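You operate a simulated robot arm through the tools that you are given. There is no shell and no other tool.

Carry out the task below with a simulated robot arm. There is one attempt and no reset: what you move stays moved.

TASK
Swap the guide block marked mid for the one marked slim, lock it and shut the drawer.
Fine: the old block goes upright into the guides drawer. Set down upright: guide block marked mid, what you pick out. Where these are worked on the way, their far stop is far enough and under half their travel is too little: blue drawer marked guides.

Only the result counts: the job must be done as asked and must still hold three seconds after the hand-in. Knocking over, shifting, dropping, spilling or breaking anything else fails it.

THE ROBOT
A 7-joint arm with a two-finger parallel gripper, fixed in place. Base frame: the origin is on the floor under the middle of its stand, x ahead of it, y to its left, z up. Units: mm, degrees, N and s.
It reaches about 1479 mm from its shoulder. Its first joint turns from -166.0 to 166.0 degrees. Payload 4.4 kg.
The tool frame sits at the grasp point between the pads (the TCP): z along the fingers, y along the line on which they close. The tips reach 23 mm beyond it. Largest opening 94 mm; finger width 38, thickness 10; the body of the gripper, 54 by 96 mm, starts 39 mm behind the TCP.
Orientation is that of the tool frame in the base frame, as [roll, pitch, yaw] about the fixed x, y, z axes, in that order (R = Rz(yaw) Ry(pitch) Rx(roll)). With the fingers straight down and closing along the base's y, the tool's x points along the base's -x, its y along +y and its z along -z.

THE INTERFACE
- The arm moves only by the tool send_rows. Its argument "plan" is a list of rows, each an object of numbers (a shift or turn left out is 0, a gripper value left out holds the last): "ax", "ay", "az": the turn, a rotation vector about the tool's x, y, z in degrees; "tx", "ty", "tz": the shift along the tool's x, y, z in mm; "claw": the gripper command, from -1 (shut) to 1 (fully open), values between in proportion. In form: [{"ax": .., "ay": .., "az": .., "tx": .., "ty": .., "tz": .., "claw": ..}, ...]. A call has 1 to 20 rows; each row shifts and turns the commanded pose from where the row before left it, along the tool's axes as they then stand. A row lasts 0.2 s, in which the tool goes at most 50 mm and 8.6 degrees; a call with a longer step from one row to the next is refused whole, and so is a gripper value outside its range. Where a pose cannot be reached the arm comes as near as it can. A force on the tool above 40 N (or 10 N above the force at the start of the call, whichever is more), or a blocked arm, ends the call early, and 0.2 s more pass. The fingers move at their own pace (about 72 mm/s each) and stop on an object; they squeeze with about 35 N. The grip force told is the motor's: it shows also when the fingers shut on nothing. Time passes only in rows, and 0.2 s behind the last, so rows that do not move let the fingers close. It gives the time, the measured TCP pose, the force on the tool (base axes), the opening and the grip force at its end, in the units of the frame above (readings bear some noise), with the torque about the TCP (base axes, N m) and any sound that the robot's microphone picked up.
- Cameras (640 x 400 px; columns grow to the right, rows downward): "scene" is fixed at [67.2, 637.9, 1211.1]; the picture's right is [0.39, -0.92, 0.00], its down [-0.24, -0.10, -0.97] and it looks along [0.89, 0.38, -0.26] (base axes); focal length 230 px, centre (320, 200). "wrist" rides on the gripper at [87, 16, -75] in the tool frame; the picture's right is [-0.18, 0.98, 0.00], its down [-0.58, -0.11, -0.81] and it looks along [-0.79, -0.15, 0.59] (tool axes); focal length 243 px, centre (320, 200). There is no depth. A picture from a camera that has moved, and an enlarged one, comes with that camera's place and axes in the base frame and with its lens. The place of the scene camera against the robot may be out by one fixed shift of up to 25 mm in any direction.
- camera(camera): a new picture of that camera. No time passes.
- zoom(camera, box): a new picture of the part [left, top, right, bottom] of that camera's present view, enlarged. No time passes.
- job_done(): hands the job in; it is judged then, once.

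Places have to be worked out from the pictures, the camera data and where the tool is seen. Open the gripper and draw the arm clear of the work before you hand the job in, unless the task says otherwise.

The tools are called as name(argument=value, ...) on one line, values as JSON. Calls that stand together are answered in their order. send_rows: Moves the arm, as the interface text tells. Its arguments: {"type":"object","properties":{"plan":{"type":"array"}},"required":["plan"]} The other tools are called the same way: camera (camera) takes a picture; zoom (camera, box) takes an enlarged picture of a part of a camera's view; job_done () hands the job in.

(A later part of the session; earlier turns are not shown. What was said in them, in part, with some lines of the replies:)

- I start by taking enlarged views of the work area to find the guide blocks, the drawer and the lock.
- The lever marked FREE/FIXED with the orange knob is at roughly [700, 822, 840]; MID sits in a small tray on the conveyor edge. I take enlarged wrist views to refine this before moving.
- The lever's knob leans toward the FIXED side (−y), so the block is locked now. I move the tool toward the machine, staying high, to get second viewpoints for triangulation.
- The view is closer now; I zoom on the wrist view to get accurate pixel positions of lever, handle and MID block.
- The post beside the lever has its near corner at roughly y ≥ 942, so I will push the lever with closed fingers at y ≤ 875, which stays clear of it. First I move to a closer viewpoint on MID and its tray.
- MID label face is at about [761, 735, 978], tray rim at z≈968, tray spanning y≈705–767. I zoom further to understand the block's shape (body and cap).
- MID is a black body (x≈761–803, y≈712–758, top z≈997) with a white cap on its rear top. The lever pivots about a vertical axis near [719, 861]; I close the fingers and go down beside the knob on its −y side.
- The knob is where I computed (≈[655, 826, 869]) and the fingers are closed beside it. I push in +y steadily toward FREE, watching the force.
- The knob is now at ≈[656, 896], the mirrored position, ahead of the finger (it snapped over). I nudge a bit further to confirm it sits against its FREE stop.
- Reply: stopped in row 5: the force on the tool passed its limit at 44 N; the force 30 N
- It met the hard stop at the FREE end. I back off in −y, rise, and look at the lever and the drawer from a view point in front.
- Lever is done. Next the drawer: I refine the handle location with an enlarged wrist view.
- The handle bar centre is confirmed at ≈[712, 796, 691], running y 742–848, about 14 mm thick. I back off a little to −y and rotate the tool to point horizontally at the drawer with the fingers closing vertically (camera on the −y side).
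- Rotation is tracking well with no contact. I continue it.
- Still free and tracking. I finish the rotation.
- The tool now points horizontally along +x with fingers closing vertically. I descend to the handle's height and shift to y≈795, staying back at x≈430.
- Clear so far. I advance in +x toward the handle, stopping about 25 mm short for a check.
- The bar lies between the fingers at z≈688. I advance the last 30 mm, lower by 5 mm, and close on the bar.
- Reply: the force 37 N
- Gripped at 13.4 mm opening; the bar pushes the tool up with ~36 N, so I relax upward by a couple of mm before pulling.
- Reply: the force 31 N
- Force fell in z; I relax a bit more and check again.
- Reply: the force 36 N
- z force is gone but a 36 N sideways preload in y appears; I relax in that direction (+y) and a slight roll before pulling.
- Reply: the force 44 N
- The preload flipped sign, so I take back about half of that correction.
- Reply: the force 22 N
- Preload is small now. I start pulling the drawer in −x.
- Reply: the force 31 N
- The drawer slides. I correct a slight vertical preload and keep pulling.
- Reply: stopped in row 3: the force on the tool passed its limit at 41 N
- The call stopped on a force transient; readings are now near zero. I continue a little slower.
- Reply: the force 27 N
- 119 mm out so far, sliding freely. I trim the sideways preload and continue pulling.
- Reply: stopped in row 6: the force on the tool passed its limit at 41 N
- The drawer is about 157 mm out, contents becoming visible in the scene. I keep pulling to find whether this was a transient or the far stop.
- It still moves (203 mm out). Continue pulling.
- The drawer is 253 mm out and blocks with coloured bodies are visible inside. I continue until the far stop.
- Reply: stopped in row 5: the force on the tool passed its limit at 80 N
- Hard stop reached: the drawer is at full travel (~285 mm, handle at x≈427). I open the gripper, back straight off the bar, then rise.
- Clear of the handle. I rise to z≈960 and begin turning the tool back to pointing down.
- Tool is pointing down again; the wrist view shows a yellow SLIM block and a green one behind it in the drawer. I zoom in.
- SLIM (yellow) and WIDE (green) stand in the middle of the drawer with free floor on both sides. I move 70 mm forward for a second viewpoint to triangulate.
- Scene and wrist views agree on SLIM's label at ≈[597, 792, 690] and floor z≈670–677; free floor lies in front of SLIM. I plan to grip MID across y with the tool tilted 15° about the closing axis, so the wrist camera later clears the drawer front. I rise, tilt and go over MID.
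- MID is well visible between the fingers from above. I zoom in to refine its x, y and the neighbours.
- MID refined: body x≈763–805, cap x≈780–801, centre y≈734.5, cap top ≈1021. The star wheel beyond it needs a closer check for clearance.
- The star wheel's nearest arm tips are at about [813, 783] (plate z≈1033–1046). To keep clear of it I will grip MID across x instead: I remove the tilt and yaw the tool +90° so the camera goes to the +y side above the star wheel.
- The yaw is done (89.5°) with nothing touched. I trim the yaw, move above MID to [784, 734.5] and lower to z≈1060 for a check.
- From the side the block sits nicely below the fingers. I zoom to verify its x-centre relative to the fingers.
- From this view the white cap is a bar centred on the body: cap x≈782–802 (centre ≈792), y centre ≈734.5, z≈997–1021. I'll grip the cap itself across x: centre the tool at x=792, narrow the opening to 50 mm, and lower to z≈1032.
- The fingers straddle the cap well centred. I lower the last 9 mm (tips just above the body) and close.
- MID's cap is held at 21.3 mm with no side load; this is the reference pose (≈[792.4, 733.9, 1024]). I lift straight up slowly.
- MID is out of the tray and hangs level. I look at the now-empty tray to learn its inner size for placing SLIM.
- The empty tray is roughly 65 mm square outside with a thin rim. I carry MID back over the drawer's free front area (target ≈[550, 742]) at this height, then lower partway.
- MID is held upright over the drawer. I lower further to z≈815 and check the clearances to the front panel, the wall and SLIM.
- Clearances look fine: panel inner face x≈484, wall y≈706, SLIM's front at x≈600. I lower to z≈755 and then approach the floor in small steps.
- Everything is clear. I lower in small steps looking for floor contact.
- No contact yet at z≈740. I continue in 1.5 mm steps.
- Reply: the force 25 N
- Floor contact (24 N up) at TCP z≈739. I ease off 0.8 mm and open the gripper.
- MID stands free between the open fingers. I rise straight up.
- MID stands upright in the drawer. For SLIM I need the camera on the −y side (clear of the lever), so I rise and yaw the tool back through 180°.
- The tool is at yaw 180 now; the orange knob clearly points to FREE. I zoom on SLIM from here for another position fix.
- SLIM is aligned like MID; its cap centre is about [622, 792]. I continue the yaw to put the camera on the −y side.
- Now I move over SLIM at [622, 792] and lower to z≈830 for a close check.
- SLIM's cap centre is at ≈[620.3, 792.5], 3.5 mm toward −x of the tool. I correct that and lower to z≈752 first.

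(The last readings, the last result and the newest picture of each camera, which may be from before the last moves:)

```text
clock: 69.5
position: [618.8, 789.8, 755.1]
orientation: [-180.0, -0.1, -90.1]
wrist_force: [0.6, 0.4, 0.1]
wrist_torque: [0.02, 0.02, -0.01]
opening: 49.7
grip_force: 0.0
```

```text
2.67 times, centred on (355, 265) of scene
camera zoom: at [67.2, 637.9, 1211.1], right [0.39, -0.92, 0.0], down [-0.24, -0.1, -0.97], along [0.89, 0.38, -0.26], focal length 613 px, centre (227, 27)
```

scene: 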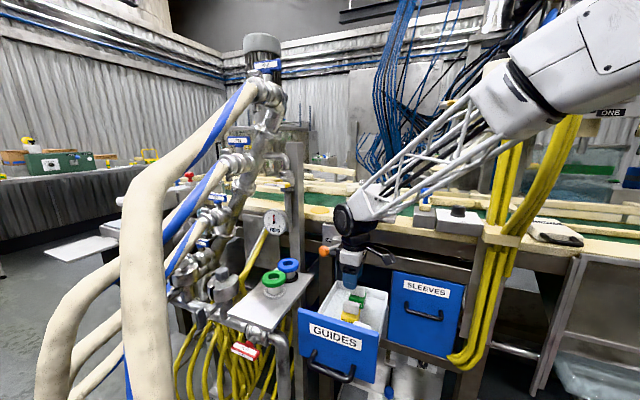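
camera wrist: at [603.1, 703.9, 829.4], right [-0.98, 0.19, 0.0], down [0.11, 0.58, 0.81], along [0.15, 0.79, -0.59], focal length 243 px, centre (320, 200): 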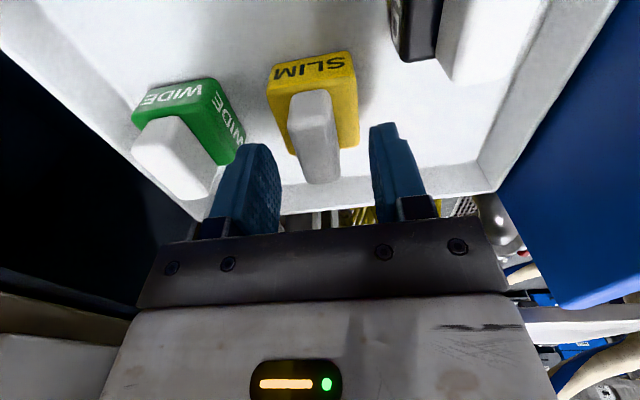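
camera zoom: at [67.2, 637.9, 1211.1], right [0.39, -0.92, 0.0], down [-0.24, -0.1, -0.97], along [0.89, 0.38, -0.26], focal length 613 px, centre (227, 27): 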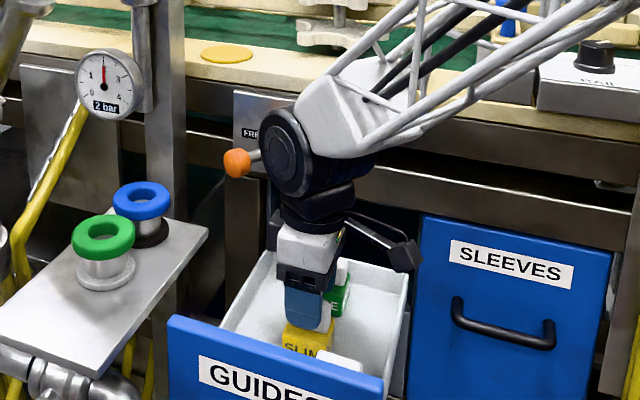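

SLIM's cap is between the fingers. I lower 15 mm to the same relative height used on MID and close.

send_rows(plan=[{"tz": 6}, {"tz": 5}, {"tz": 4}, {}, {"claw": -1}, {"claw": -1}, {"claw": -1}, {"claw": -1}])

camera(camera="wrist")

```text
clock: 71.3
position: [619.1, 789.5, 739.6]
orientation: [-179.9, -0.1, -90.2]
wrist_force: [-0.1, 0.0, 1.9]
wrist_torque: [0.01, -0.03, 0.03]
opening: 21.3
grip_force: 35.3
```

```text
taken
camera wrist: at [603.5, 704.0, 813.5], right [-0.98, 0.19, 0.0], down [0.11, 0.58, 0.81], along [0.15, 0.79, -0.59], focal length 243 px, centre (320, 200)
```

wrist: 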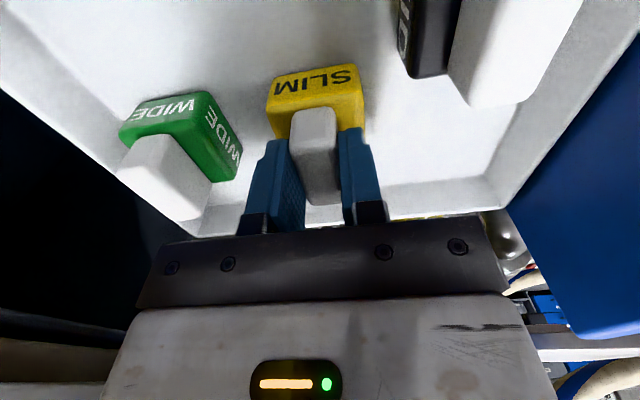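

SLIM's cap is held (21.3 mm). I zoom with the same box as for MID to compare how each sits in the gripper.

zoom(camera="wrist", box=[250, 0, 410, 150])

```text
2.67 times, centred on (330, 75) of wrist
camera zoom: at [603.5, 704.0, 813.5], right [-0.98, 0.19, 0.0], down [0.11, 0.58, 0.81], along [0.15, 0.79, -0.59], focal length 647 px, centre (293, 533)
```

zoom: 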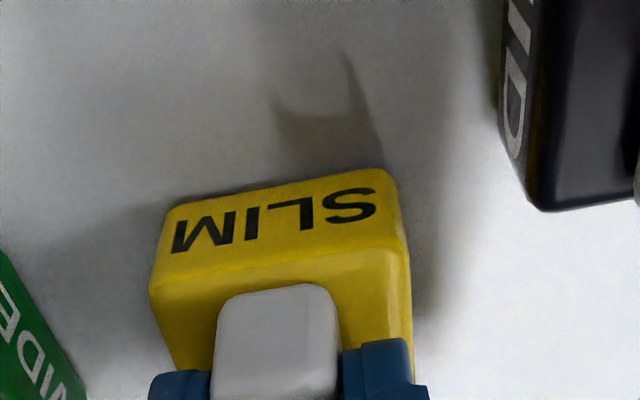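

The two views match almost pixel for pixel, so SLIM sits the same way in the gripper (mirrored in y). I lift SLIM straight up.

send_rows(plan=[{"tz": -4}, {"tz": -8}, {"tz": -15}, {"tz": -25}, {"tz": -35}, {"tz": -40}, {"tz": -45}, {"tz": -45}, {"tz": -45}, {}])

camera(camera="scene")

camera(camera="wrist")

```text
clock: 73.5
position: [619.4, 793.3, 1003.4]
orientation: [180.0, -0.1, -90.1]
wrist_force: [0.2, -0.3, -1.5]
wrist_torque: [-0.02, -0.02, 0.02]
opening: 21.3
grip_force: 34.8
```

```text
taken
```

scene: 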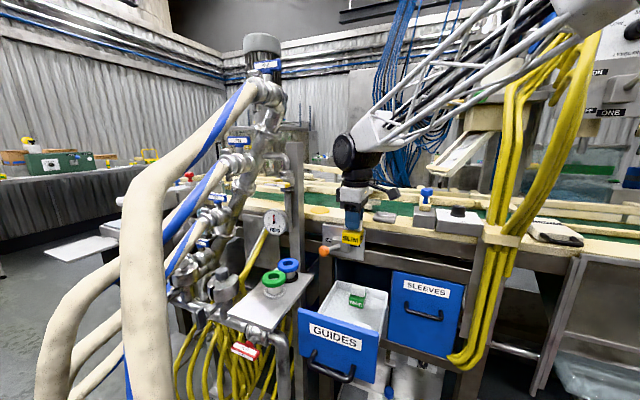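

```text
taken
camera wrist: at [604.0, 706.7, 1077.6], right [-0.98, 0.19, 0.0], down [0.11, 0.58, 0.81], along [0.15, 0.79, -0.59], focal length 243 px, centre (320, 200)
```

wrist: 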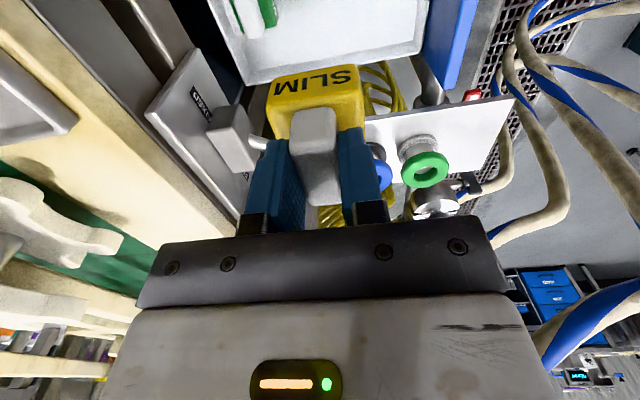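

SLIM is lifted out and held upright. I rise to z≈1140, shift to y≈735, then go over the tray.

send_rows(plan=[{"tz": -45}, {"tz": -46}, {"tz": -46}, {"tx": 28}, {"tx": 28}, {"ty": -40}, {"ty": -45}, {"ty": -45}, {"ty": -43}, {}])

camera(camera="scene")

camera(camera="wrist")

```text
clock: 75.7
position: [789.8, 732.2, 1137.7]
orientation: [179.8, -0.1, -90.1]
wrist_force: [-0.3, -0.9, -0.6]
wrist_torque: [0.03, -0.03, 0.06]
opening: 21.5
grip_force: 35.2
```

```text
taken
```

scene: 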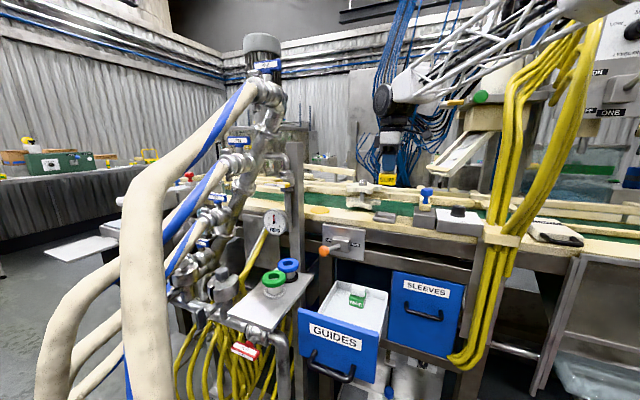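

```text
taken
camera wrist: at [774.1, 645.8, 1211.4], right [-0.98, 0.19, 0.0], down [0.11, 0.58, 0.81], along [0.15, 0.79, -0.59], focal length 243 px, centre (320, 200)
```

wrist: 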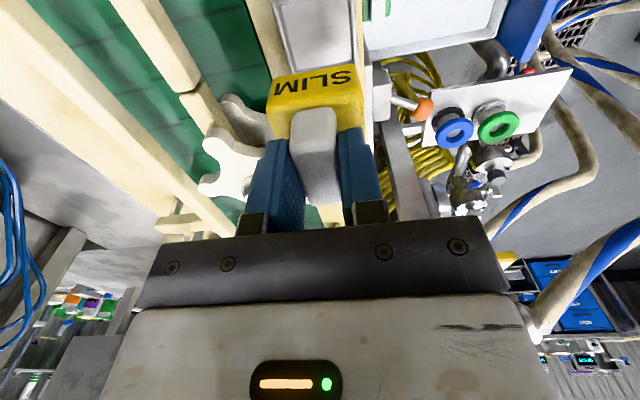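

SLIM is over the tray. I lower to z≈1065 and compare its picture columns in the scene camera with those of the seated MID.

send_rows(plan=[{"tz": 30}, {"tz": 25}, {"tz": 17}, {}])

zoom(camera="scene", box=[366, 192, 406, 228])

camera(camera="wrist")

```text
clock: 76.7
position: [791.3, 734.3, 1068.1]
orientation: [-180.0, -0.1, -90.1]
wrist_force: [-0.8, 0.5, -1.4]
wrist_torque: [0.02, 0.0, -0.02]
opening: 21.3
grip_force: 34.8
```

```text
11.11 times, centred on (386, 210) of scene
camera zoom: at [67.2, 637.9, 1211.1], right [0.39, -0.92, 0.0], down [-0.24, -0.1, -0.97], along [0.89, 0.38, -0.26], focal length 2554 px, centre (-413, 89)
```

zoom: 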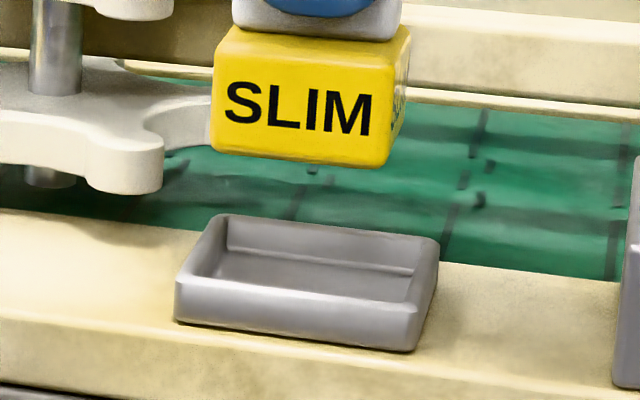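

```text
taken
camera wrist: at [776.1, 649.0, 1142.1], right [-0.98, 0.19, 0.0], down [0.11, 0.58, 0.81], along [0.15, 0.79, -0.59], focal length 243 px, centre (320, 200)
```

wrist: 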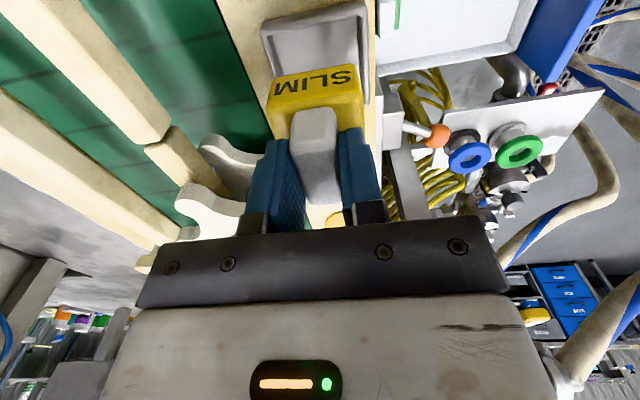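

Accounting for the height difference, SLIM is about 4 mm too far toward +y compared with where MID sat. I shift −4.3 mm in y and +1 mm in x, then lower to z≈1038 for another comparison.

send_rows(plan=[{"tx": 4.3, "ty": -1}, {"tz": 15}, {"tz": 15}, {}])

zoom(camera="scene", box=[366, 192, 406, 228])

camera(camera="wrist")

```text
clock: 77.7
position: [791.6, 729.9, 1038.9]
orientation: [180.0, 0.0, -90.1]
wrist_force: [0.5, 0.3, -1.1]
wrist_torque: [-0.02, 0.02, -0.01]
opening: 21.4
grip_force: 34.4
```

```text
11.11 times, centred on (386, 210) of scene
camera zoom: at [67.2, 637.9, 1211.1], right [0.39, -0.92, 0.0], down [-0.24, -0.1, -0.97], along [0.89, 0.38, -0.26], focal length 2554 px, centre (-413, 89)
```

zoom: 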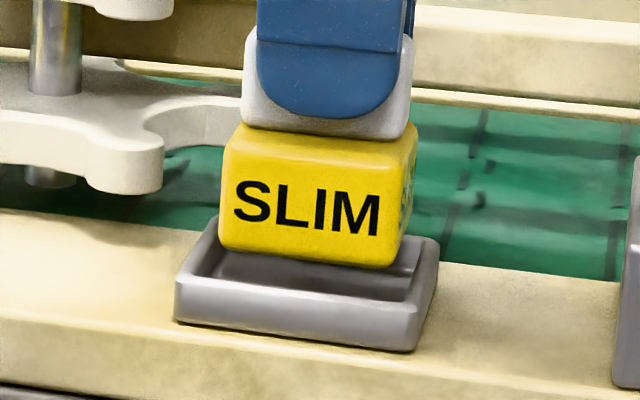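

```text
taken
camera wrist: at [776.3, 644.6, 1113.1], right [-0.98, 0.19, 0.0], down [0.11, 0.58, 0.81], along [0.15, 0.79, -0.59], focal length 243 px, centre (320, 200)
```

wrist: 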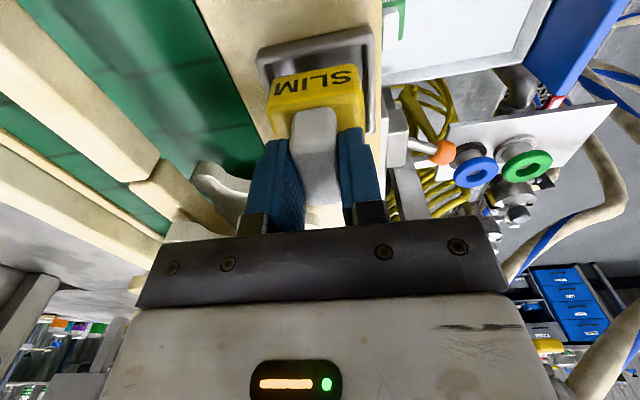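

Columns now match MID's seated position within half a millimetre. I lower SLIM into the tray in small steps.

send_rows(plan=[{"tz": 4}, {"tz": 4}, {"tz": 2}, {"tz": 2}, {}])

zoom(camera="scene", box=[366, 192, 406, 228])

```text
clock: 78.9
position: [793.0, 730.5, 1025.8]
orientation: [180.0, -0.1, -90.1]
wrist_force: [-0.5, 0.4, -0.9]
wrist_torque: [0.0, -0.04, -0.02]
opening: 21.1
grip_force: 34.9
```

```text
11.11 times, centred on (386, 210) of scene
camera zoom: at [67.2, 637.9, 1211.1], right [0.39, -0.92, 0.0], down [-0.24, -0.1, -0.97], along [0.89, 0.38, -0.26], focal length 2554 px, centre (-413, 89)
```

zoom: 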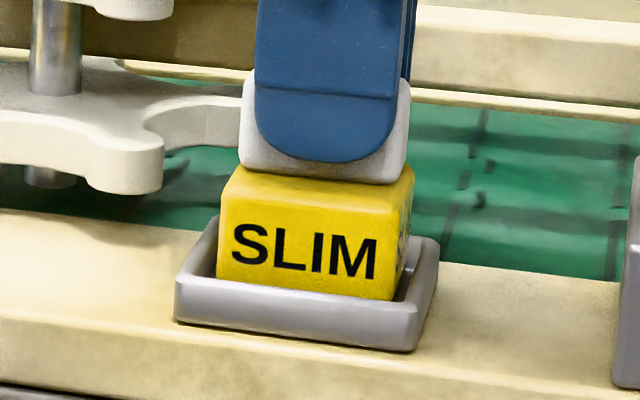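

SLIM is within about 2–3 mm of seated height. I continue with 1 mm steps until contact.

send_rows(plan=[{"tz": 1}, {"tz": 1}, {}])

```text
clock: 79.7
position: [792.8, 730.4, 1023.4]
orientation: [180.0, 0.0, -90.0]
wrist_force: [-1.6, -0.6, 6.4]
wrist_torque: [-0.07, 0.08, 0.0]
opening: 21.4
grip_force: 34.5
```

First contact (6 N) — SLIM touches the tray floor. I check the picture and then release.

zoom(camera="scene", box=[366, 192, 406, 228])

send_rows(plan=[{"tz": 0.3}, {"claw": -0.5}, {"claw": 0.06}, {"claw": 0.06}, {}])

camera(camera="wrist")

zoom(camera="scene", box=[366, 192, 406, 228])

```text
11.11 times, centred on (386, 210) of scene
camera zoom: at [67.2, 637.9, 1211.1], right [0.39, -0.92, 0.0], down [-0.24, -0.1, -0.97], along [0.89, 0.38, -0.26], focal length 2554 px, centre (-413, 89)
```

zoom: 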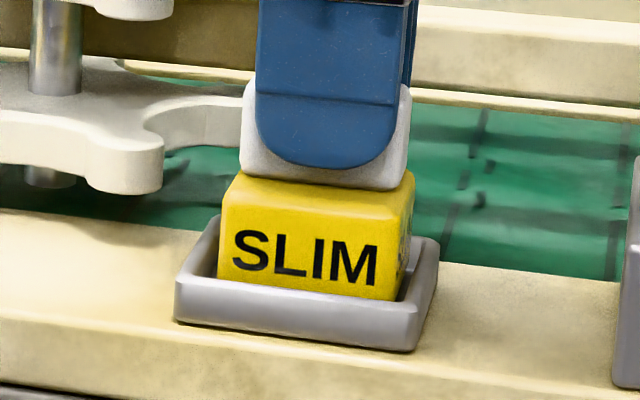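

```text
clock: 80.9
position: [793.6, 729.9, 1022.0]
orientation: [-180.0, -0.1, -90.1]
wrist_force: [0.3, 0.3, -0.6]
wrist_torque: [0.0, -0.01, 0.04]
opening: 49.9
grip_force: 0.1
```

```text
taken
camera wrist: at [777.9, 643.6, 1096.8], right [-0.98, 0.19, 0.0], down [0.11, 0.58, 0.81], along [0.15, 0.79, -0.59], focal length 243 px, centre (320, 200)
```

wrist: 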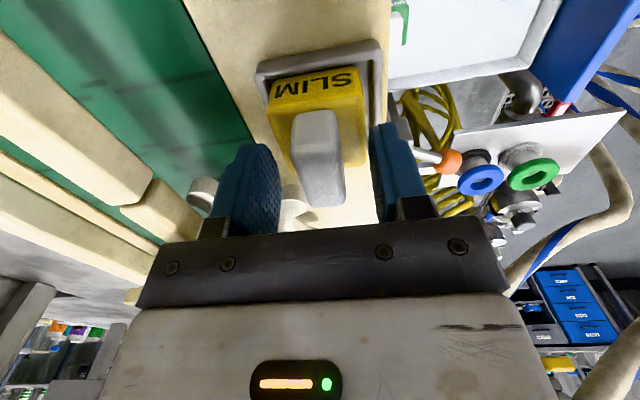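

```text
11.11 times, centred on (386, 210) of scene
camera zoom: at [67.2, 637.9, 1211.1], right [0.39, -0.92, 0.0], down [-0.24, -0.1, -0.97], along [0.89, 0.38, -0.26], focal length 2554 px, centre (-413, 89)
```

zoom: 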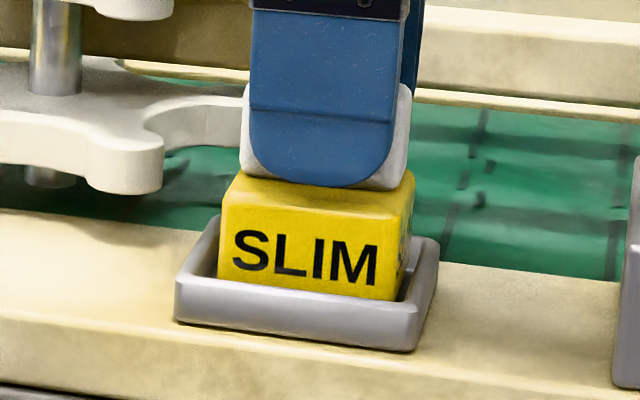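

SLIM is seated and released. I zoom the wrist view to check that it sits flat and centred inside the tray rim.

zoom(camera="wrist", box=[240, 20, 400, 220])

```text
2.00 times, centred on (320, 120) of wrist
camera zoom: at [777.9, 643.6, 1096.8], right [-0.98, 0.19, 0.0], down [0.11, 0.58, 0.81], along [0.15, 0.79, -0.59], focal length 485 px, centre (320, 360)
```

zoom: 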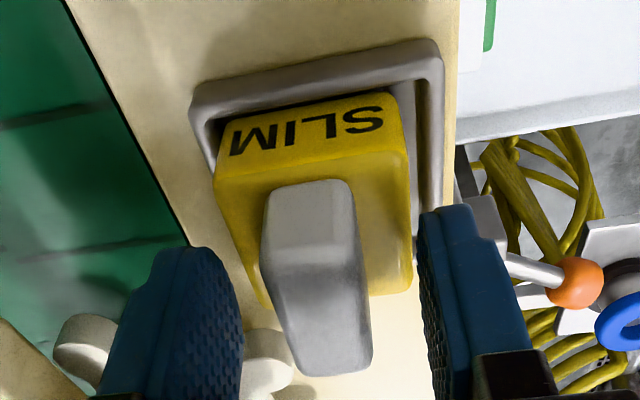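

SLIM sits flat inside the rim. I rise, back off in −x and yaw the tool back to 180° to work the lever with the fingers straddling the knob.

send_rows(plan=[{"tz": -15}, {"tz": -25}, {"tz": -30}, {"tz": -30}, {"ty": 45}, {"ty": 50}, {"ty": 48, "claw": 1}, {"az": 8.4}, {"az": 8.4}, {"az": 8.4}, {"az": 8.4}, {"az": 8.4}, {"az": 8.4}, {"az": 8.4}, {"az": 8.4}, {"az": 8.4}, {"az": 8.4}, {"az": 6}, {}])

camera(camera="wrist")

zoom(camera="scene", box=[366, 192, 406, 228])

```text
clock: 84.9
position: [649.4, 729.6, 1122.1]
orientation: [-179.9, 0.0, 179.9]
wrist_force: [0.6, 0.6, 0.6]
wrist_torque: [-0.03, 0.0, 0.0]
opening: 93.9
grip_force: 0.0
```

```text
taken
camera wrist: at [564.1, 747.2, 1196.5], right [0.19, 0.98, 0.0], down [0.58, -0.11, 0.81], along [0.79, -0.15, -0.59], focal length 243 px, centre (320, 200)
```

wrist: 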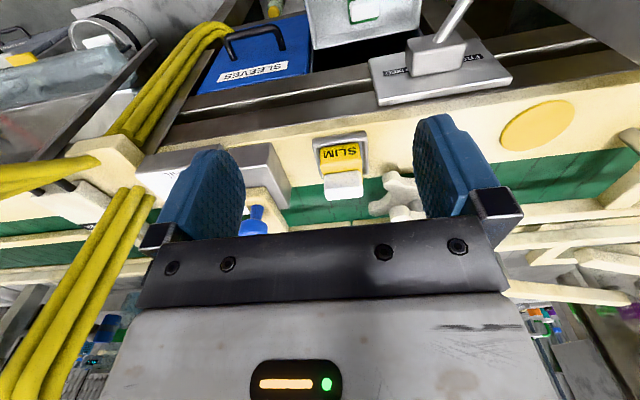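

```text
11.11 times, centred on (386, 210) of scene
camera zoom: at [67.2, 637.9, 1211.1], right [0.39, -0.92, 0.0], down [-0.24, -0.1, -0.97], along [0.89, 0.38, -0.26], focal length 2554 px, centre (-413, 89)
```

zoom: 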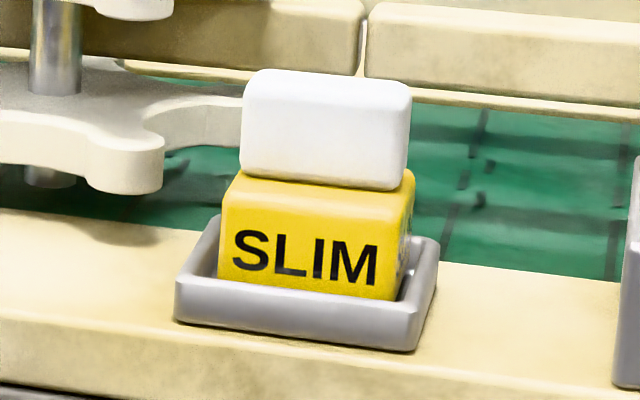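

SLIM stands within about 1 mm of where MID was. Now I move over the lever (TCP y≈870, x≈650) with the gripper fully open and descend so the fingers straddle the knob.

send_rows(plan=[{"ty": 46}, {"ty": 47}, {"ty": 47}, {"tz": 40}, {"tz": 42}, {"tz": 42}, {"tz": 36}, {}])

camera(camera="wrist")

camera(camera="scene")

```text
clock: 86.7
position: [648.5, 869.5, 961.3]
orientation: [-179.9, -0.1, 180.0]
wrist_force: [-0.1, -0.8, 0.2]
wrist_torque: [0.0, 0.0, 0.04]
opening: 93.9
grip_force: 0.0
```

```text
taken
camera wrist: at [563.6, 886.2, 1036.3], right [0.19, 0.98, 0.0], down [0.58, -0.11, 0.81], along [0.79, -0.15, -0.59], focal length 243 px, centre (320, 200)
```

wrist: 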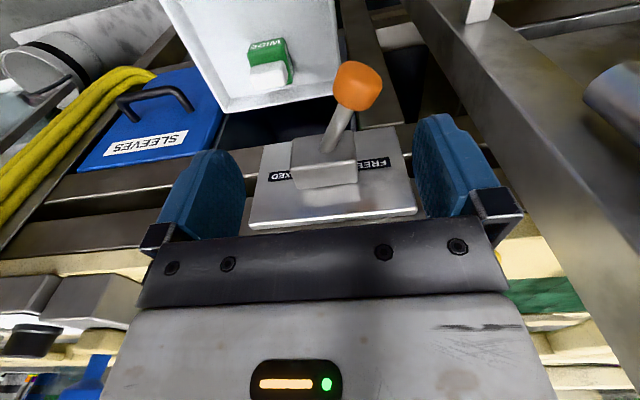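

```text
taken
```

scene: 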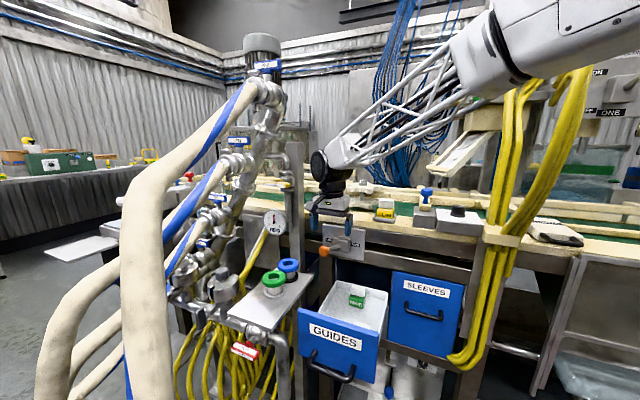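

The knob is at [658, 896]; I shift 4 mm further +y for finger clearance and descend to knob height.

send_rows(plan=[{"ty": 4}, {"tz": 30}, {"tz": 32}, {"tz": 30}, {}])

camera(camera="wrist")

```text
clock: 87.9
position: [653.1, 871.7, 871.0]
orientation: [-179.9, 0.1, 179.9]
wrist_force: [-0.6, -0.8, -0.3]
wrist_torque: [-0.04, 0.02, 0.0]
opening: 94.4
grip_force: 0.2
```

```text
taken
camera wrist: at [567.8, 889.1, 944.6], right [0.19, 0.98, 0.0], down [0.58, -0.11, 0.81], along [0.79, -0.15, -0.59], focal length 243 px, centre (320, 200)
```

wrist: 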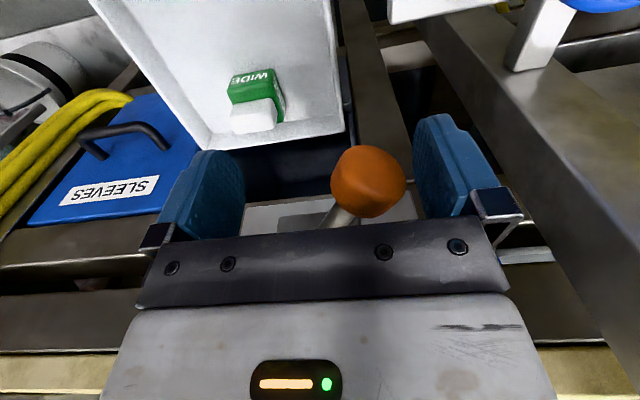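

The knob is between the fingers. I sweep in −y so the +y finger carries it to FIXED.

send_rows(plan=[{"ty": -8}, {"ty": -10}, {"ty": -10}, {"ty": -10}, {"ty": -10}, {"ty": -10}, {"ty": -8}, {}])

camera(camera="wrist")

```text
clock: 89.7
position: [650.9, 807.7, 869.4]
orientation: [-179.8, 0.0, 179.9]
wrist_force: [-0.4, -0.3, -0.2]
wrist_torque: [0.0, -0.01, -0.01]
opening: 94.1
grip_force: 0.1
```

```text
taken
camera wrist: at [565.3, 823.3, 944.6], right [0.19, 0.98, 0.0], down [0.58, -0.11, 0.81], along [0.79, -0.15, -0.59], focal length 243 px, centre (320, 200)
```

wrist: 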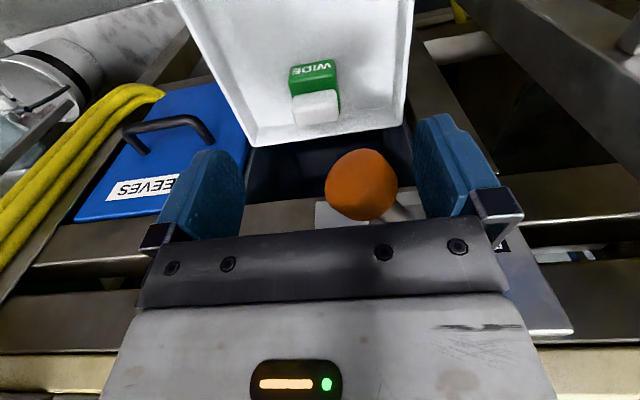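

The knob has snapped over to [658, 826.5], the original FIXED spot. I push on gently to confirm it is against the stop.

send_rows(plan=[{"ty": -5}, {"ty": -4}, {"ty": -2}, {"ty": -1.5}, {"ty": -1}, {}])

camera(camera="wrist")

```text
clock: 91.1
position: [649.9, 794.9, 869.5]
orientation: [-179.8, 0.0, 179.9]
wrist_force: [-0.2, 0.0, -0.3]
wrist_torque: [-0.02, -0.02, 0.02]
opening: 94.2
grip_force: 0.0
```

```text
taken
camera wrist: at [564.1, 811.4, 944.3], right [0.19, 0.98, 0.0], down [0.58, -0.11, 0.81], along [0.79, -0.15, -0.59], focal length 243 px, centre (320, 200)
```

wrist: 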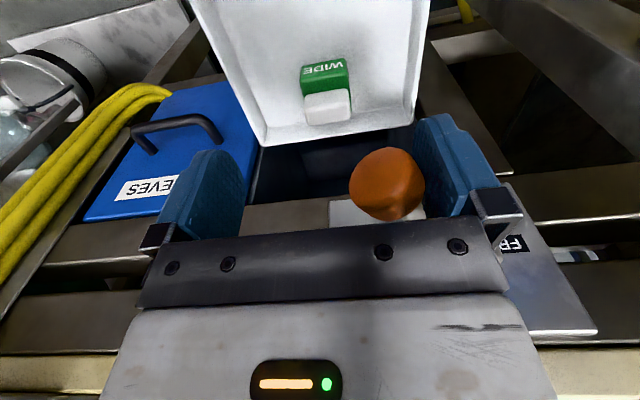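

No contact yet and the knob hasn't moved (y≈827). A few millimetres more.

send_rows(plan=[{"ty": -1.5}, {"ty": -1.5}, {"ty": -1.5}, {"ty": -1}, {"ty": -1}, {}])

```text
clock: 91.9
position: [648.8, 792.6, 869.9]
orientation: [179.9, 0.1, -179.9]
wrist_force: [1.8, 20.3, -5.9]
wrist_torque: [-0.24, 0.02, 0.07]
opening: 94.1
grip_force: 0.3
stopped in row 4: the force on the tool passed its limit at 45 N (the readings are from after the stop); the commanded pose is now the measured one
```

Hard stop confirmed: the lever is fully at FIXED. I back off, rise clear of the knob and retreat in −x.

send_rows(plan=[{"ty": 7}, {"tz": -25}, {"tz": -35}, {"tz": -40}, {"tx": 45}, {"tx": 45}, {"tx": 45}, {"tx": 45}, {"tx": 45}, {"tx": 44, "claw": -1}, {}])

camera(camera="wrist")

camera(camera="scene")

```text
clock: 94.3
position: [381.5, 796.6, 970.3]
orientation: [179.9, 0.1, 180.0]
wrist_force: [-0.1, 0.9, 0.8]
wrist_torque: [-0.02, 0.03, -0.05]
opening: 9.2
grip_force: 0.1
```

```text
taken
camera wrist: at [296.0, 812.9, 1044.6], right [0.18, 0.98, 0.0], down [0.58, -0.11, 0.81], along [0.79, -0.15, -0.59], focal length 243 px, centre (320, 200)
```

wrist: 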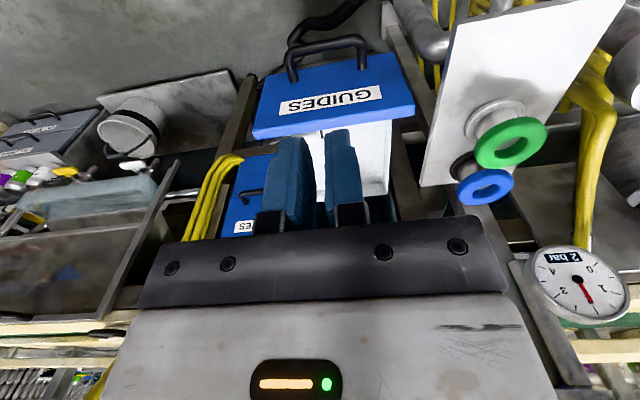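

```text
taken
```

scene: 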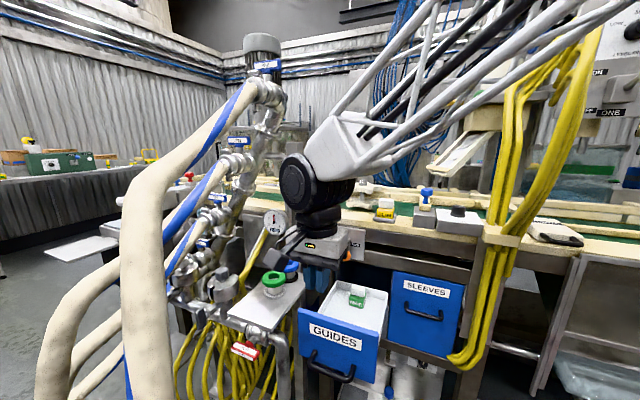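

Position [381, 797, 970] with fingers closing shut. I rotate the tool to point horizontally at the drawer front again.

send_rows(plan=[{"ax": 4.62, "ay": -4.62, "az": -4.62}, {"ax": 4.62, "ay": -4.62, "az": -4.62}, {"ax": 4.62, "ay": -4.62, "az": -4.62}, {"ax": 4.62, "ay": -4.62, "az": -4.62}, {"ax": 4.62, "ay": -4.62, "az": -4.62}, {"ax": 4.62, "ay": -4.62, "az": -4.62}, {"ax": 4.62, "ay": -4.62, "az": -4.62}, {"ax": 4.62, "ay": -4.62, "az": -4.62}, {"ax": 4.62, "ay": -4.62, "az": -4.62}, {"ax": 4.62, "ay": -4.62, "az": -4.62}, {"ax": 4.62, "ay": -4.62, "az": -4.62}, {"ax": 4.62, "ay": -4.62, "az": -4.62}, {"ax": 4.62, "ay": -4.62, "az": -4.62}, {"ax": 4.62, "ay": -4.62, "az": -4.62}, {"ax": 4.62, "ay": -4.62, "az": -4.62}, {}])

camera(camera="scene")

```text
clock: 97.7
position: [381.3, 799.0, 969.5]
orientation: [-89.9, 0.0, -90.0]
wrist_force: [-0.2, 0.1, -0.6]
wrist_torque: [0.02, 0.01, 0.0]
opening: 0.1
grip_force: 35.1
```

```text
taken
```

scene: 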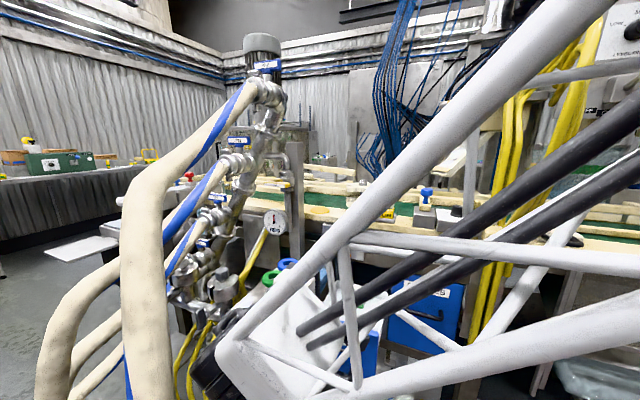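

Tool is horizontal. I descend to z≈730 (above the handle bar, below the label) at x≈381, aligned with the drawer's middle y≈792.

send_rows(plan=[{"ty": 40, "tx": 2}, {"ty": 45, "tx": 2}, {"ty": 45, "tx": 2}, {"ty": 45}, {"ty": 40}, {"ty": 25}, {}])

camera(camera="wrist")

camera(camera="scene")

```text
clock: 99.3
position: [381.9, 791.3, 730.5]
orientation: [-89.8, 0.0, -90.0]
wrist_force: [-0.2, -0.4, -0.3]
wrist_torque: [0.01, 0.0, 0.0]
opening: 0.0
grip_force: 35.4
```

```text
taken
camera wrist: at [307.8, 705.2, 713.9], right [0.0, 0.18, -0.98], down [-0.81, 0.58, 0.11], along [0.59, 0.79, 0.15], focal length 243 px, centre (320, 200)
```

wrist: 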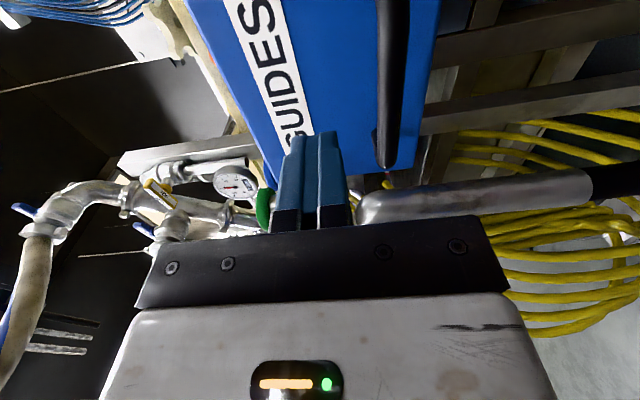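

```text
taken
```

scene: 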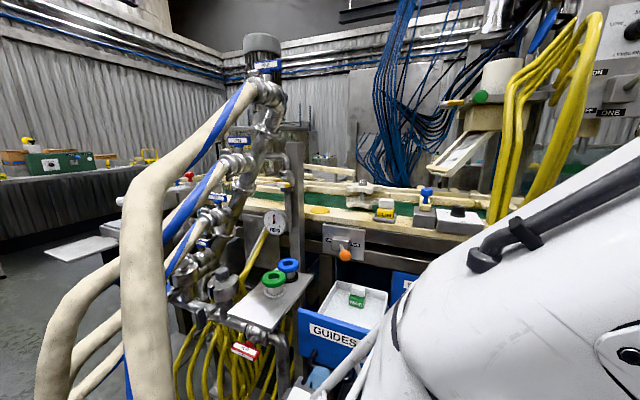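

Fingers are clear above the bar. I advance to make gentle contact with the drawer front.

send_rows(plan=[{"tz": 30}, {"tz": 22}, {"tz": 6}, {"tz": 4}, {"tz": 3}, {"tz": 3}, {"tz": 3}, {}])

camera(camera="wrist")

```text
clock: 101.1
position: [451.5, 794.2, 731.4]
orientation: [-89.9, 0.0, -89.9]
wrist_force: [0.2, 0.4, -0.6]
wrist_torque: [-0.01, 0.01, -0.01]
opening: 0.0
grip_force: 35.2
```

```text
taken
camera wrist: at [378.4, 707.7, 713.9], right [0.0, 0.18, -0.98], down [-0.81, 0.58, 0.11], along [0.59, 0.79, 0.15], focal length 243 px, centre (320, 200)
```

wrist: 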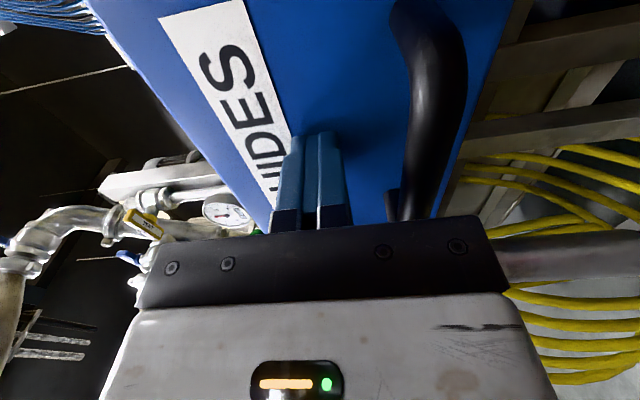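

Tips are just short of the face with no contact force. I continue pushing in +x gently, speeding up slightly once moving.

send_rows(plan=[{"tz": 3}, {"tz": 3}, {"tz": 4}, {"tz": 5}, {"tz": 6}, {"tz": 7}, {"tz": 8}, {"tz": 8}, {"tz": 8}, {"tz": 8}, {}])

camera(camera="wrist")

camera(camera="scene")

```text
clock: 103.5
position: [511.7, 792.5, 731.7]
orientation: [-89.9, 0.1, -90.0]
wrist_force: [-0.1, -0.1, 0.5]
wrist_torque: [-0.04, 0.01, 0.02]
opening: 0.0
grip_force: 34.7
```

```text
taken
camera wrist: at [438.4, 706.3, 714.6], right [0.0, 0.19, -0.98], down [-0.81, 0.58, 0.11], along [0.59, 0.79, 0.15], focal length 243 px, centre (320, 200)
```

wrist: 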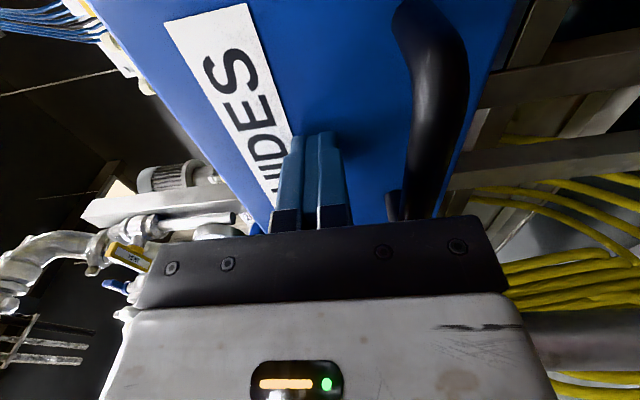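

```text
taken
```

scene: 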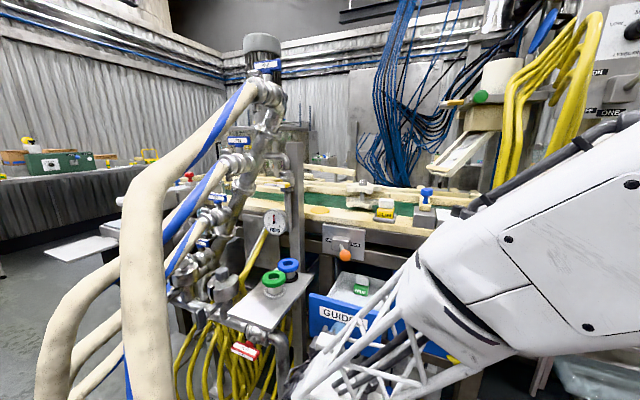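

The drawer follows the push smoothly. I continue at the same gentle speed.

send_rows(plan=[{"tz": 5}, {"tz": 7}, {"tz": 8}, {"tz": 8}, {"tz": 8}, {"tz": 8}, {"tz": 8}, {"tz": 8}, {"tz": 8}, {"tz": 8}, {"tz": 8}, {"tz": 8}, {"tz": 8}, {"tz": 8}, {"tz": 8}, {"tz": 8}, {}])

camera(camera="wrist")

camera(camera="scene")

```text
clock: 107.1
position: [635.4, 793.0, 731.3]
orientation: [-89.9, 0.1, -90.0]
wrist_force: [0.2, 0.6, -0.2]
wrist_torque: [0.02, 0.0, 0.0]
opening: 0.0
grip_force: 34.9
```

```text
taken
camera wrist: at [561.8, 706.9, 713.9], right [0.0, 0.18, -0.98], down [-0.81, 0.58, 0.11], along [0.59, 0.79, 0.15], focal length 243 px, centre (320, 200)
```

wrist: 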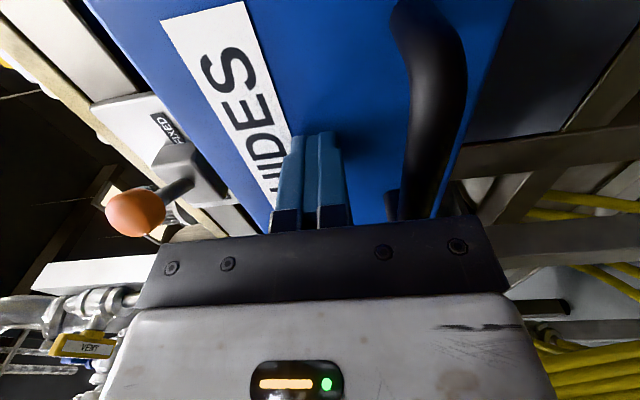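

```text
taken
```

scene: 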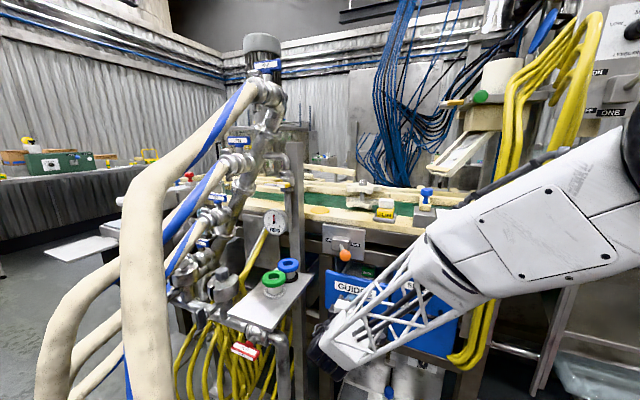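

About 95 mm remain. The lever stays well above the gripper; I continue and slow down near the end.

send_rows(plan=[{"tz": 5}, {"tz": 7}, {"tz": 8}, {"tz": 8}, {"tz": 8}, {"tz": 8}, {"tz": 8}, {"tz": 8}, {"tz": 7}, {"tz": 5}, {"tz": 4}, {"tz": 4}, {"tz": 3}, {}])

camera(camera="wrist")

camera(camera="scene")

```text
clock: 110.1
position: [718.8, 793.6, 729.0]
orientation: [-89.9, 0.1, -90.0]
wrist_force: [-0.5, 0.2, 0.4]
wrist_torque: [0.01, 0.01, 0.02]
opening: 0.0
grip_force: 34.8
```

```text
taken
camera wrist: at [645.2, 707.2, 713.0], right [0.0, 0.19, -0.98], down [-0.81, 0.58, 0.11], along [0.59, 0.79, 0.15], focal length 243 px, centre (320, 200)
```

wrist: 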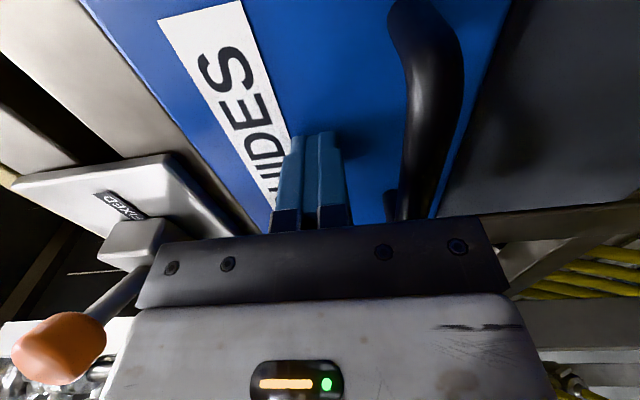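

```text
taken
```

scene: 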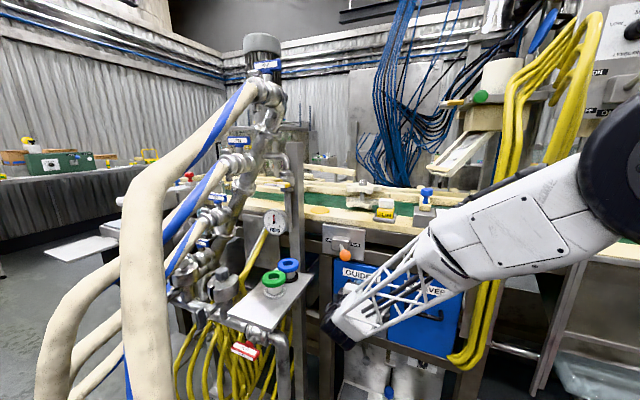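

Almost closed. I push on in small steps until the drawer meets its closed stop.

send_rows(plan=[{"tz": 3}, {"tz": 3}, {"tz": 3}, {"tz": 2}, {"tz": 2}, {"tz": 2}, {"tz": 2}, {"tz": 2}, {"tz": 2}, {}])

camera(camera="wrist")

```text
clock: 111.1
position: [728.4, 793.3, 728.8]
orientation: [-89.9, -0.1, -90.0]
wrist_force: [-9.1, -2.6, 4.4]
wrist_torque: [-0.07, -0.09, -0.23]
opening: 0.1
grip_force: 35.0
stopped in row 5: the force on the tool passed its limit at 47 N (the readings are from after the stop); the commanded pose is now the measured one
```

```text
taken
camera wrist: at [653.7, 707.1, 712.9], right [0.0, 0.18, -0.98], down [-0.81, 0.58, 0.11], along [0.59, 0.79, 0.15], focal length 243 px, centre (320, 200)
```

wrist: 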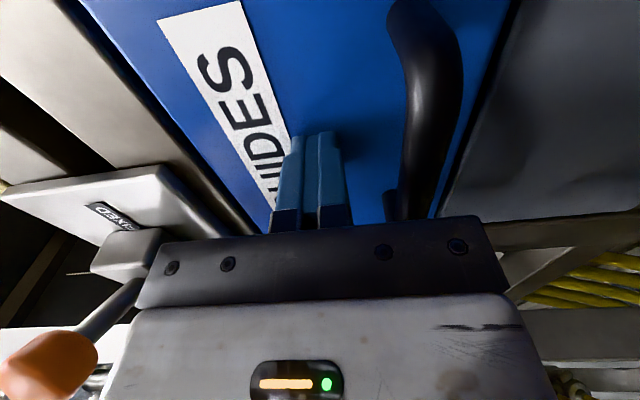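

The push met a stop at 47 N. I push once more gently to be sure it is the fully closed stop.

send_rows(plan=[{"tz": 1}, {"tz": 1}, {"tz": 1}, {}])

zoom(camera="scene", box=[310, 210, 490, 322])

```text
clock: 111.7
position: [727.7, 793.8, 729.4]
orientation: [-89.9, 0.0, -90.0]
wrist_force: [-8.6, -2.8, 3.8]
wrist_torque: [-0.1, -0.04, -0.22]
opening: 0.0
grip_force: 35.3
stopped in row 2: the force on the tool passed its limit at 45 N (the readings are from after the stop); the commanded pose is now the measured one
```

```text
3.56 times, centred on (400, 266) of scene
camera zoom: at [67.2, 637.9, 1211.1], right [0.39, -0.92, 0.0], down [-0.24, -0.1, -0.97], along [0.89, 0.38, -0.26], focal length 817 px, centre (36, -35)
```

zoom: 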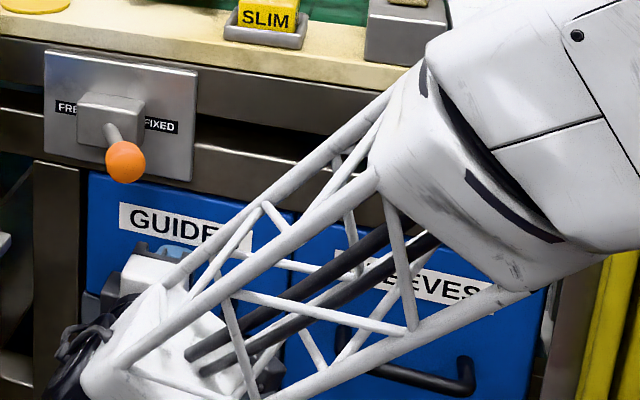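

Closed: label, panel edges and knob are at the same picture positions as at the start. I back straight off in −x, away from the handle.

send_rows(plan=[{"tz": -5}, {"tz": -15}, {"tz": -30}, {"tz": -45}, {"tz": -45}, {"tz": -45}, {"tz": -45}, {"tz": -45}, {"tz": -30}, {"claw": 1}, {"claw": 1}, {}])

camera(camera="scene")

zoom(camera="scene", box=[310, 210, 490, 322])

camera(camera="wrist")

```text
clock: 114.2
position: [420.1, 793.8, 727.6]
orientation: [-89.9, 0.0, -89.9]
wrist_force: [0.2, -0.2, -0.9]
wrist_torque: [0.02, 0.0, 0.01]
opening: 94.1
grip_force: 0.1
```

```text
taken
```

scene: 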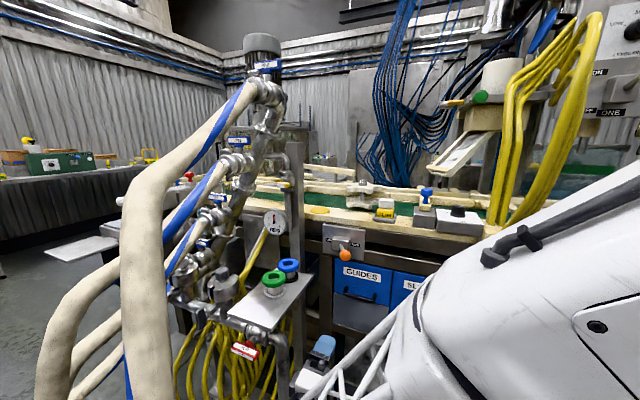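

```text
3.56 times, centred on (400, 266) of scene
camera zoom: at [67.2, 637.9, 1211.1], right [0.39, -0.92, 0.0], down [-0.24, -0.1, -0.97], along [0.89, 0.38, -0.26], focal length 817 px, centre (36, -35)
```

zoom: 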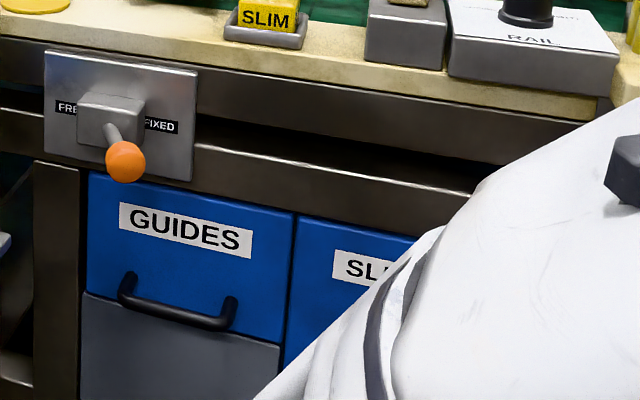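

```text
taken
camera wrist: at [346.9, 707.1, 710.7], right [0.0, 0.18, -0.98], down [-0.81, 0.58, 0.11], along [0.59, 0.79, 0.15], focal length 243 px, centre (320, 200)
```

wrist: 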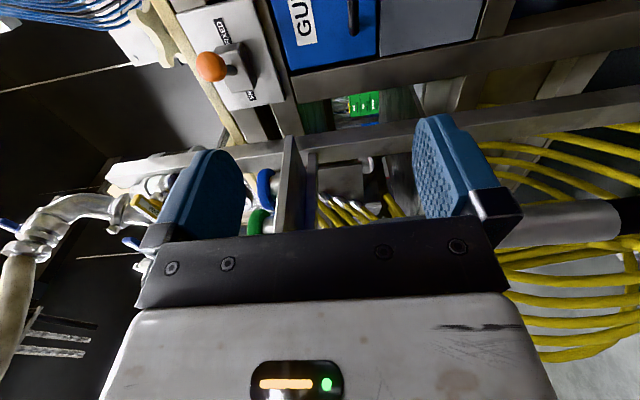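

Drawer, lever and block all look right. I raise the arm away from the work and turn it back to its initial attitude.

send_rows(plan=[{"tz": -35}, {"ty": -45}, {"ty": -45}, {"ty": -45}, {"ty": -45}, {"ty": -45}, {"ty": -15}, {"ax": -4.62, "ay": 4.62, "az": 4.62}, {"ax": -4.62, "ay": 4.62, "az": 4.62}, {"ax": -4.62, "ay": 4.62, "az": 4.62}, {"ax": -4.62, "ay": 4.62, "az": 4.62}, {"ax": -4.62, "ay": 4.62, "az": 4.62}, {"ax": -4.62, "ay": 4.62, "az": 4.62}, {"ax": -4.62, "ay": 4.62, "az": 4.62}, {"ax": -4.62, "ay": 4.62, "az": 4.62}, {"ax": -4.62, "ay": 4.62, "az": 4.62}, {}])

send_rows(plan=[{"ax": -4.62, "ay": 4.62, "az": 4.62}, {"ax": -4.62, "ay": 4.62, "az": 4.62}, {"ax": -4.62, "ay": 4.62, "az": 4.62}, {"ax": -4.62, "ay": 4.62, "az": 4.62}, {"ax": -4.62, "ay": 4.62, "az": 4.62}, {"ax": -4.62, "ay": 4.62, "az": 4.62}, {"tz": -45}, {"tz": -45}, {"tz": -45}, {"tz": -30}, {"tx": 40}, {"tx": 40}, {}])

camera(camera="scene")

zoom(camera="scene", box=[310, 180, 490, 322])

camera(camera="wrist")

```text
clock: 117.8
position: [388.2, 793.2, 968.0]
orientation: [-145.3, 18.6, -145.4]
wrist_force: [-0.4, 0.1, -0.2]
wrist_torque: [0.02, 0.0, 0.0]
opening: 93.8
grip_force: 0.0
```

```text
clock: 120.7
position: [307.4, 793.2, 1135.4]
orientation: [179.9, 0.0, 180.0]
wrist_force: [-0.1, -0.3, 0.2]
wrist_torque: [0.0, -0.01, 0.0]
opening: 94.0
grip_force: 0.1
```

```text
taken
```

scene: 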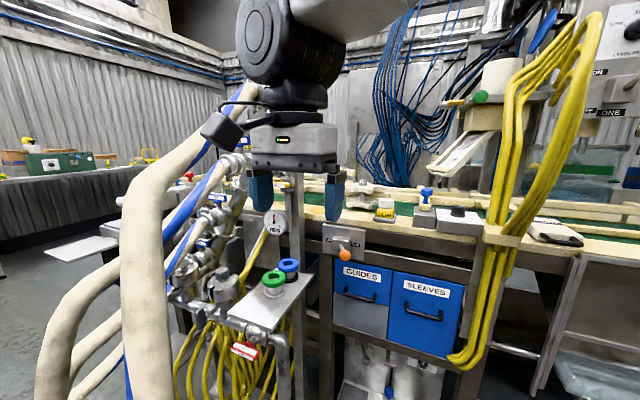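

```text
2.82 times, centred on (400, 251) of scene
camera zoom: at [67.2, 637.9, 1211.1], right [0.39, -0.92, 0.0], down [-0.24, -0.1, -0.97], along [0.89, 0.38, -0.26], focal length 648 px, centre (95, 56)
```

zoom: 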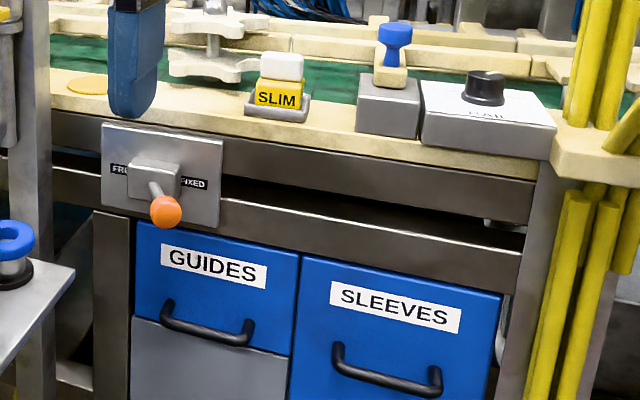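

```text
taken
camera wrist: at [221.8, 810.0, 1209.7], right [0.18, 0.98, 0.0], down [0.58, -0.11, 0.81], along [0.79, -0.15, -0.59], focal length 243 px, centre (320, 200)
```

wrist: 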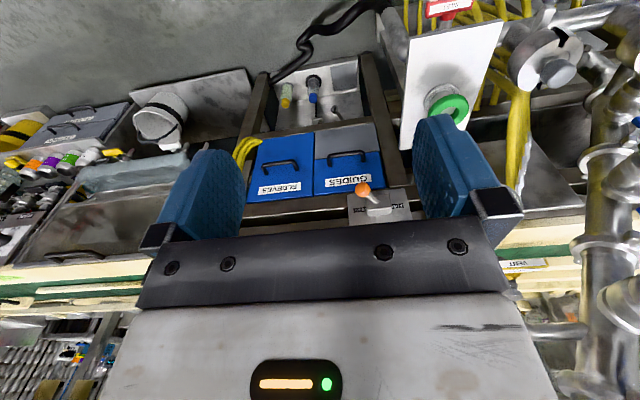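

SLIM is seated in the tray and the lever is on FIXED. MID was standing upright in the guides drawer when I last saw it, and the drawer is shut. Nothing else shows as disturbed in the pictures, and the arm is clear with the gripper open, so I hand the job in.

job_done()

```text
The job is handed in.
```

The swap is done and handed in: the slim block is in the tray, locked, and the guides drawer is shut.

- **Slim block:** it sits flat inside the tray rim, within about 1 mm of where the mid block was.
- **Lock:** the lever is on FIXED. I pushed it against its stop to confirm.
- **Mid block:** I set it down upright in the free front part of the guides drawer, ahead of where slim stood. I pushed the drawer in gently, but I couldn't see inside once it was shut.
- **Drawer:** I pulled it to its far stop (about 285 mm) for the swap, then pushed it back until it met the closed stop. In the scene picture its front lines up with how it looked at the start.

Nothing else shows as moved or knocked in the pictures. The gripper is open and the arm is well back from the work.
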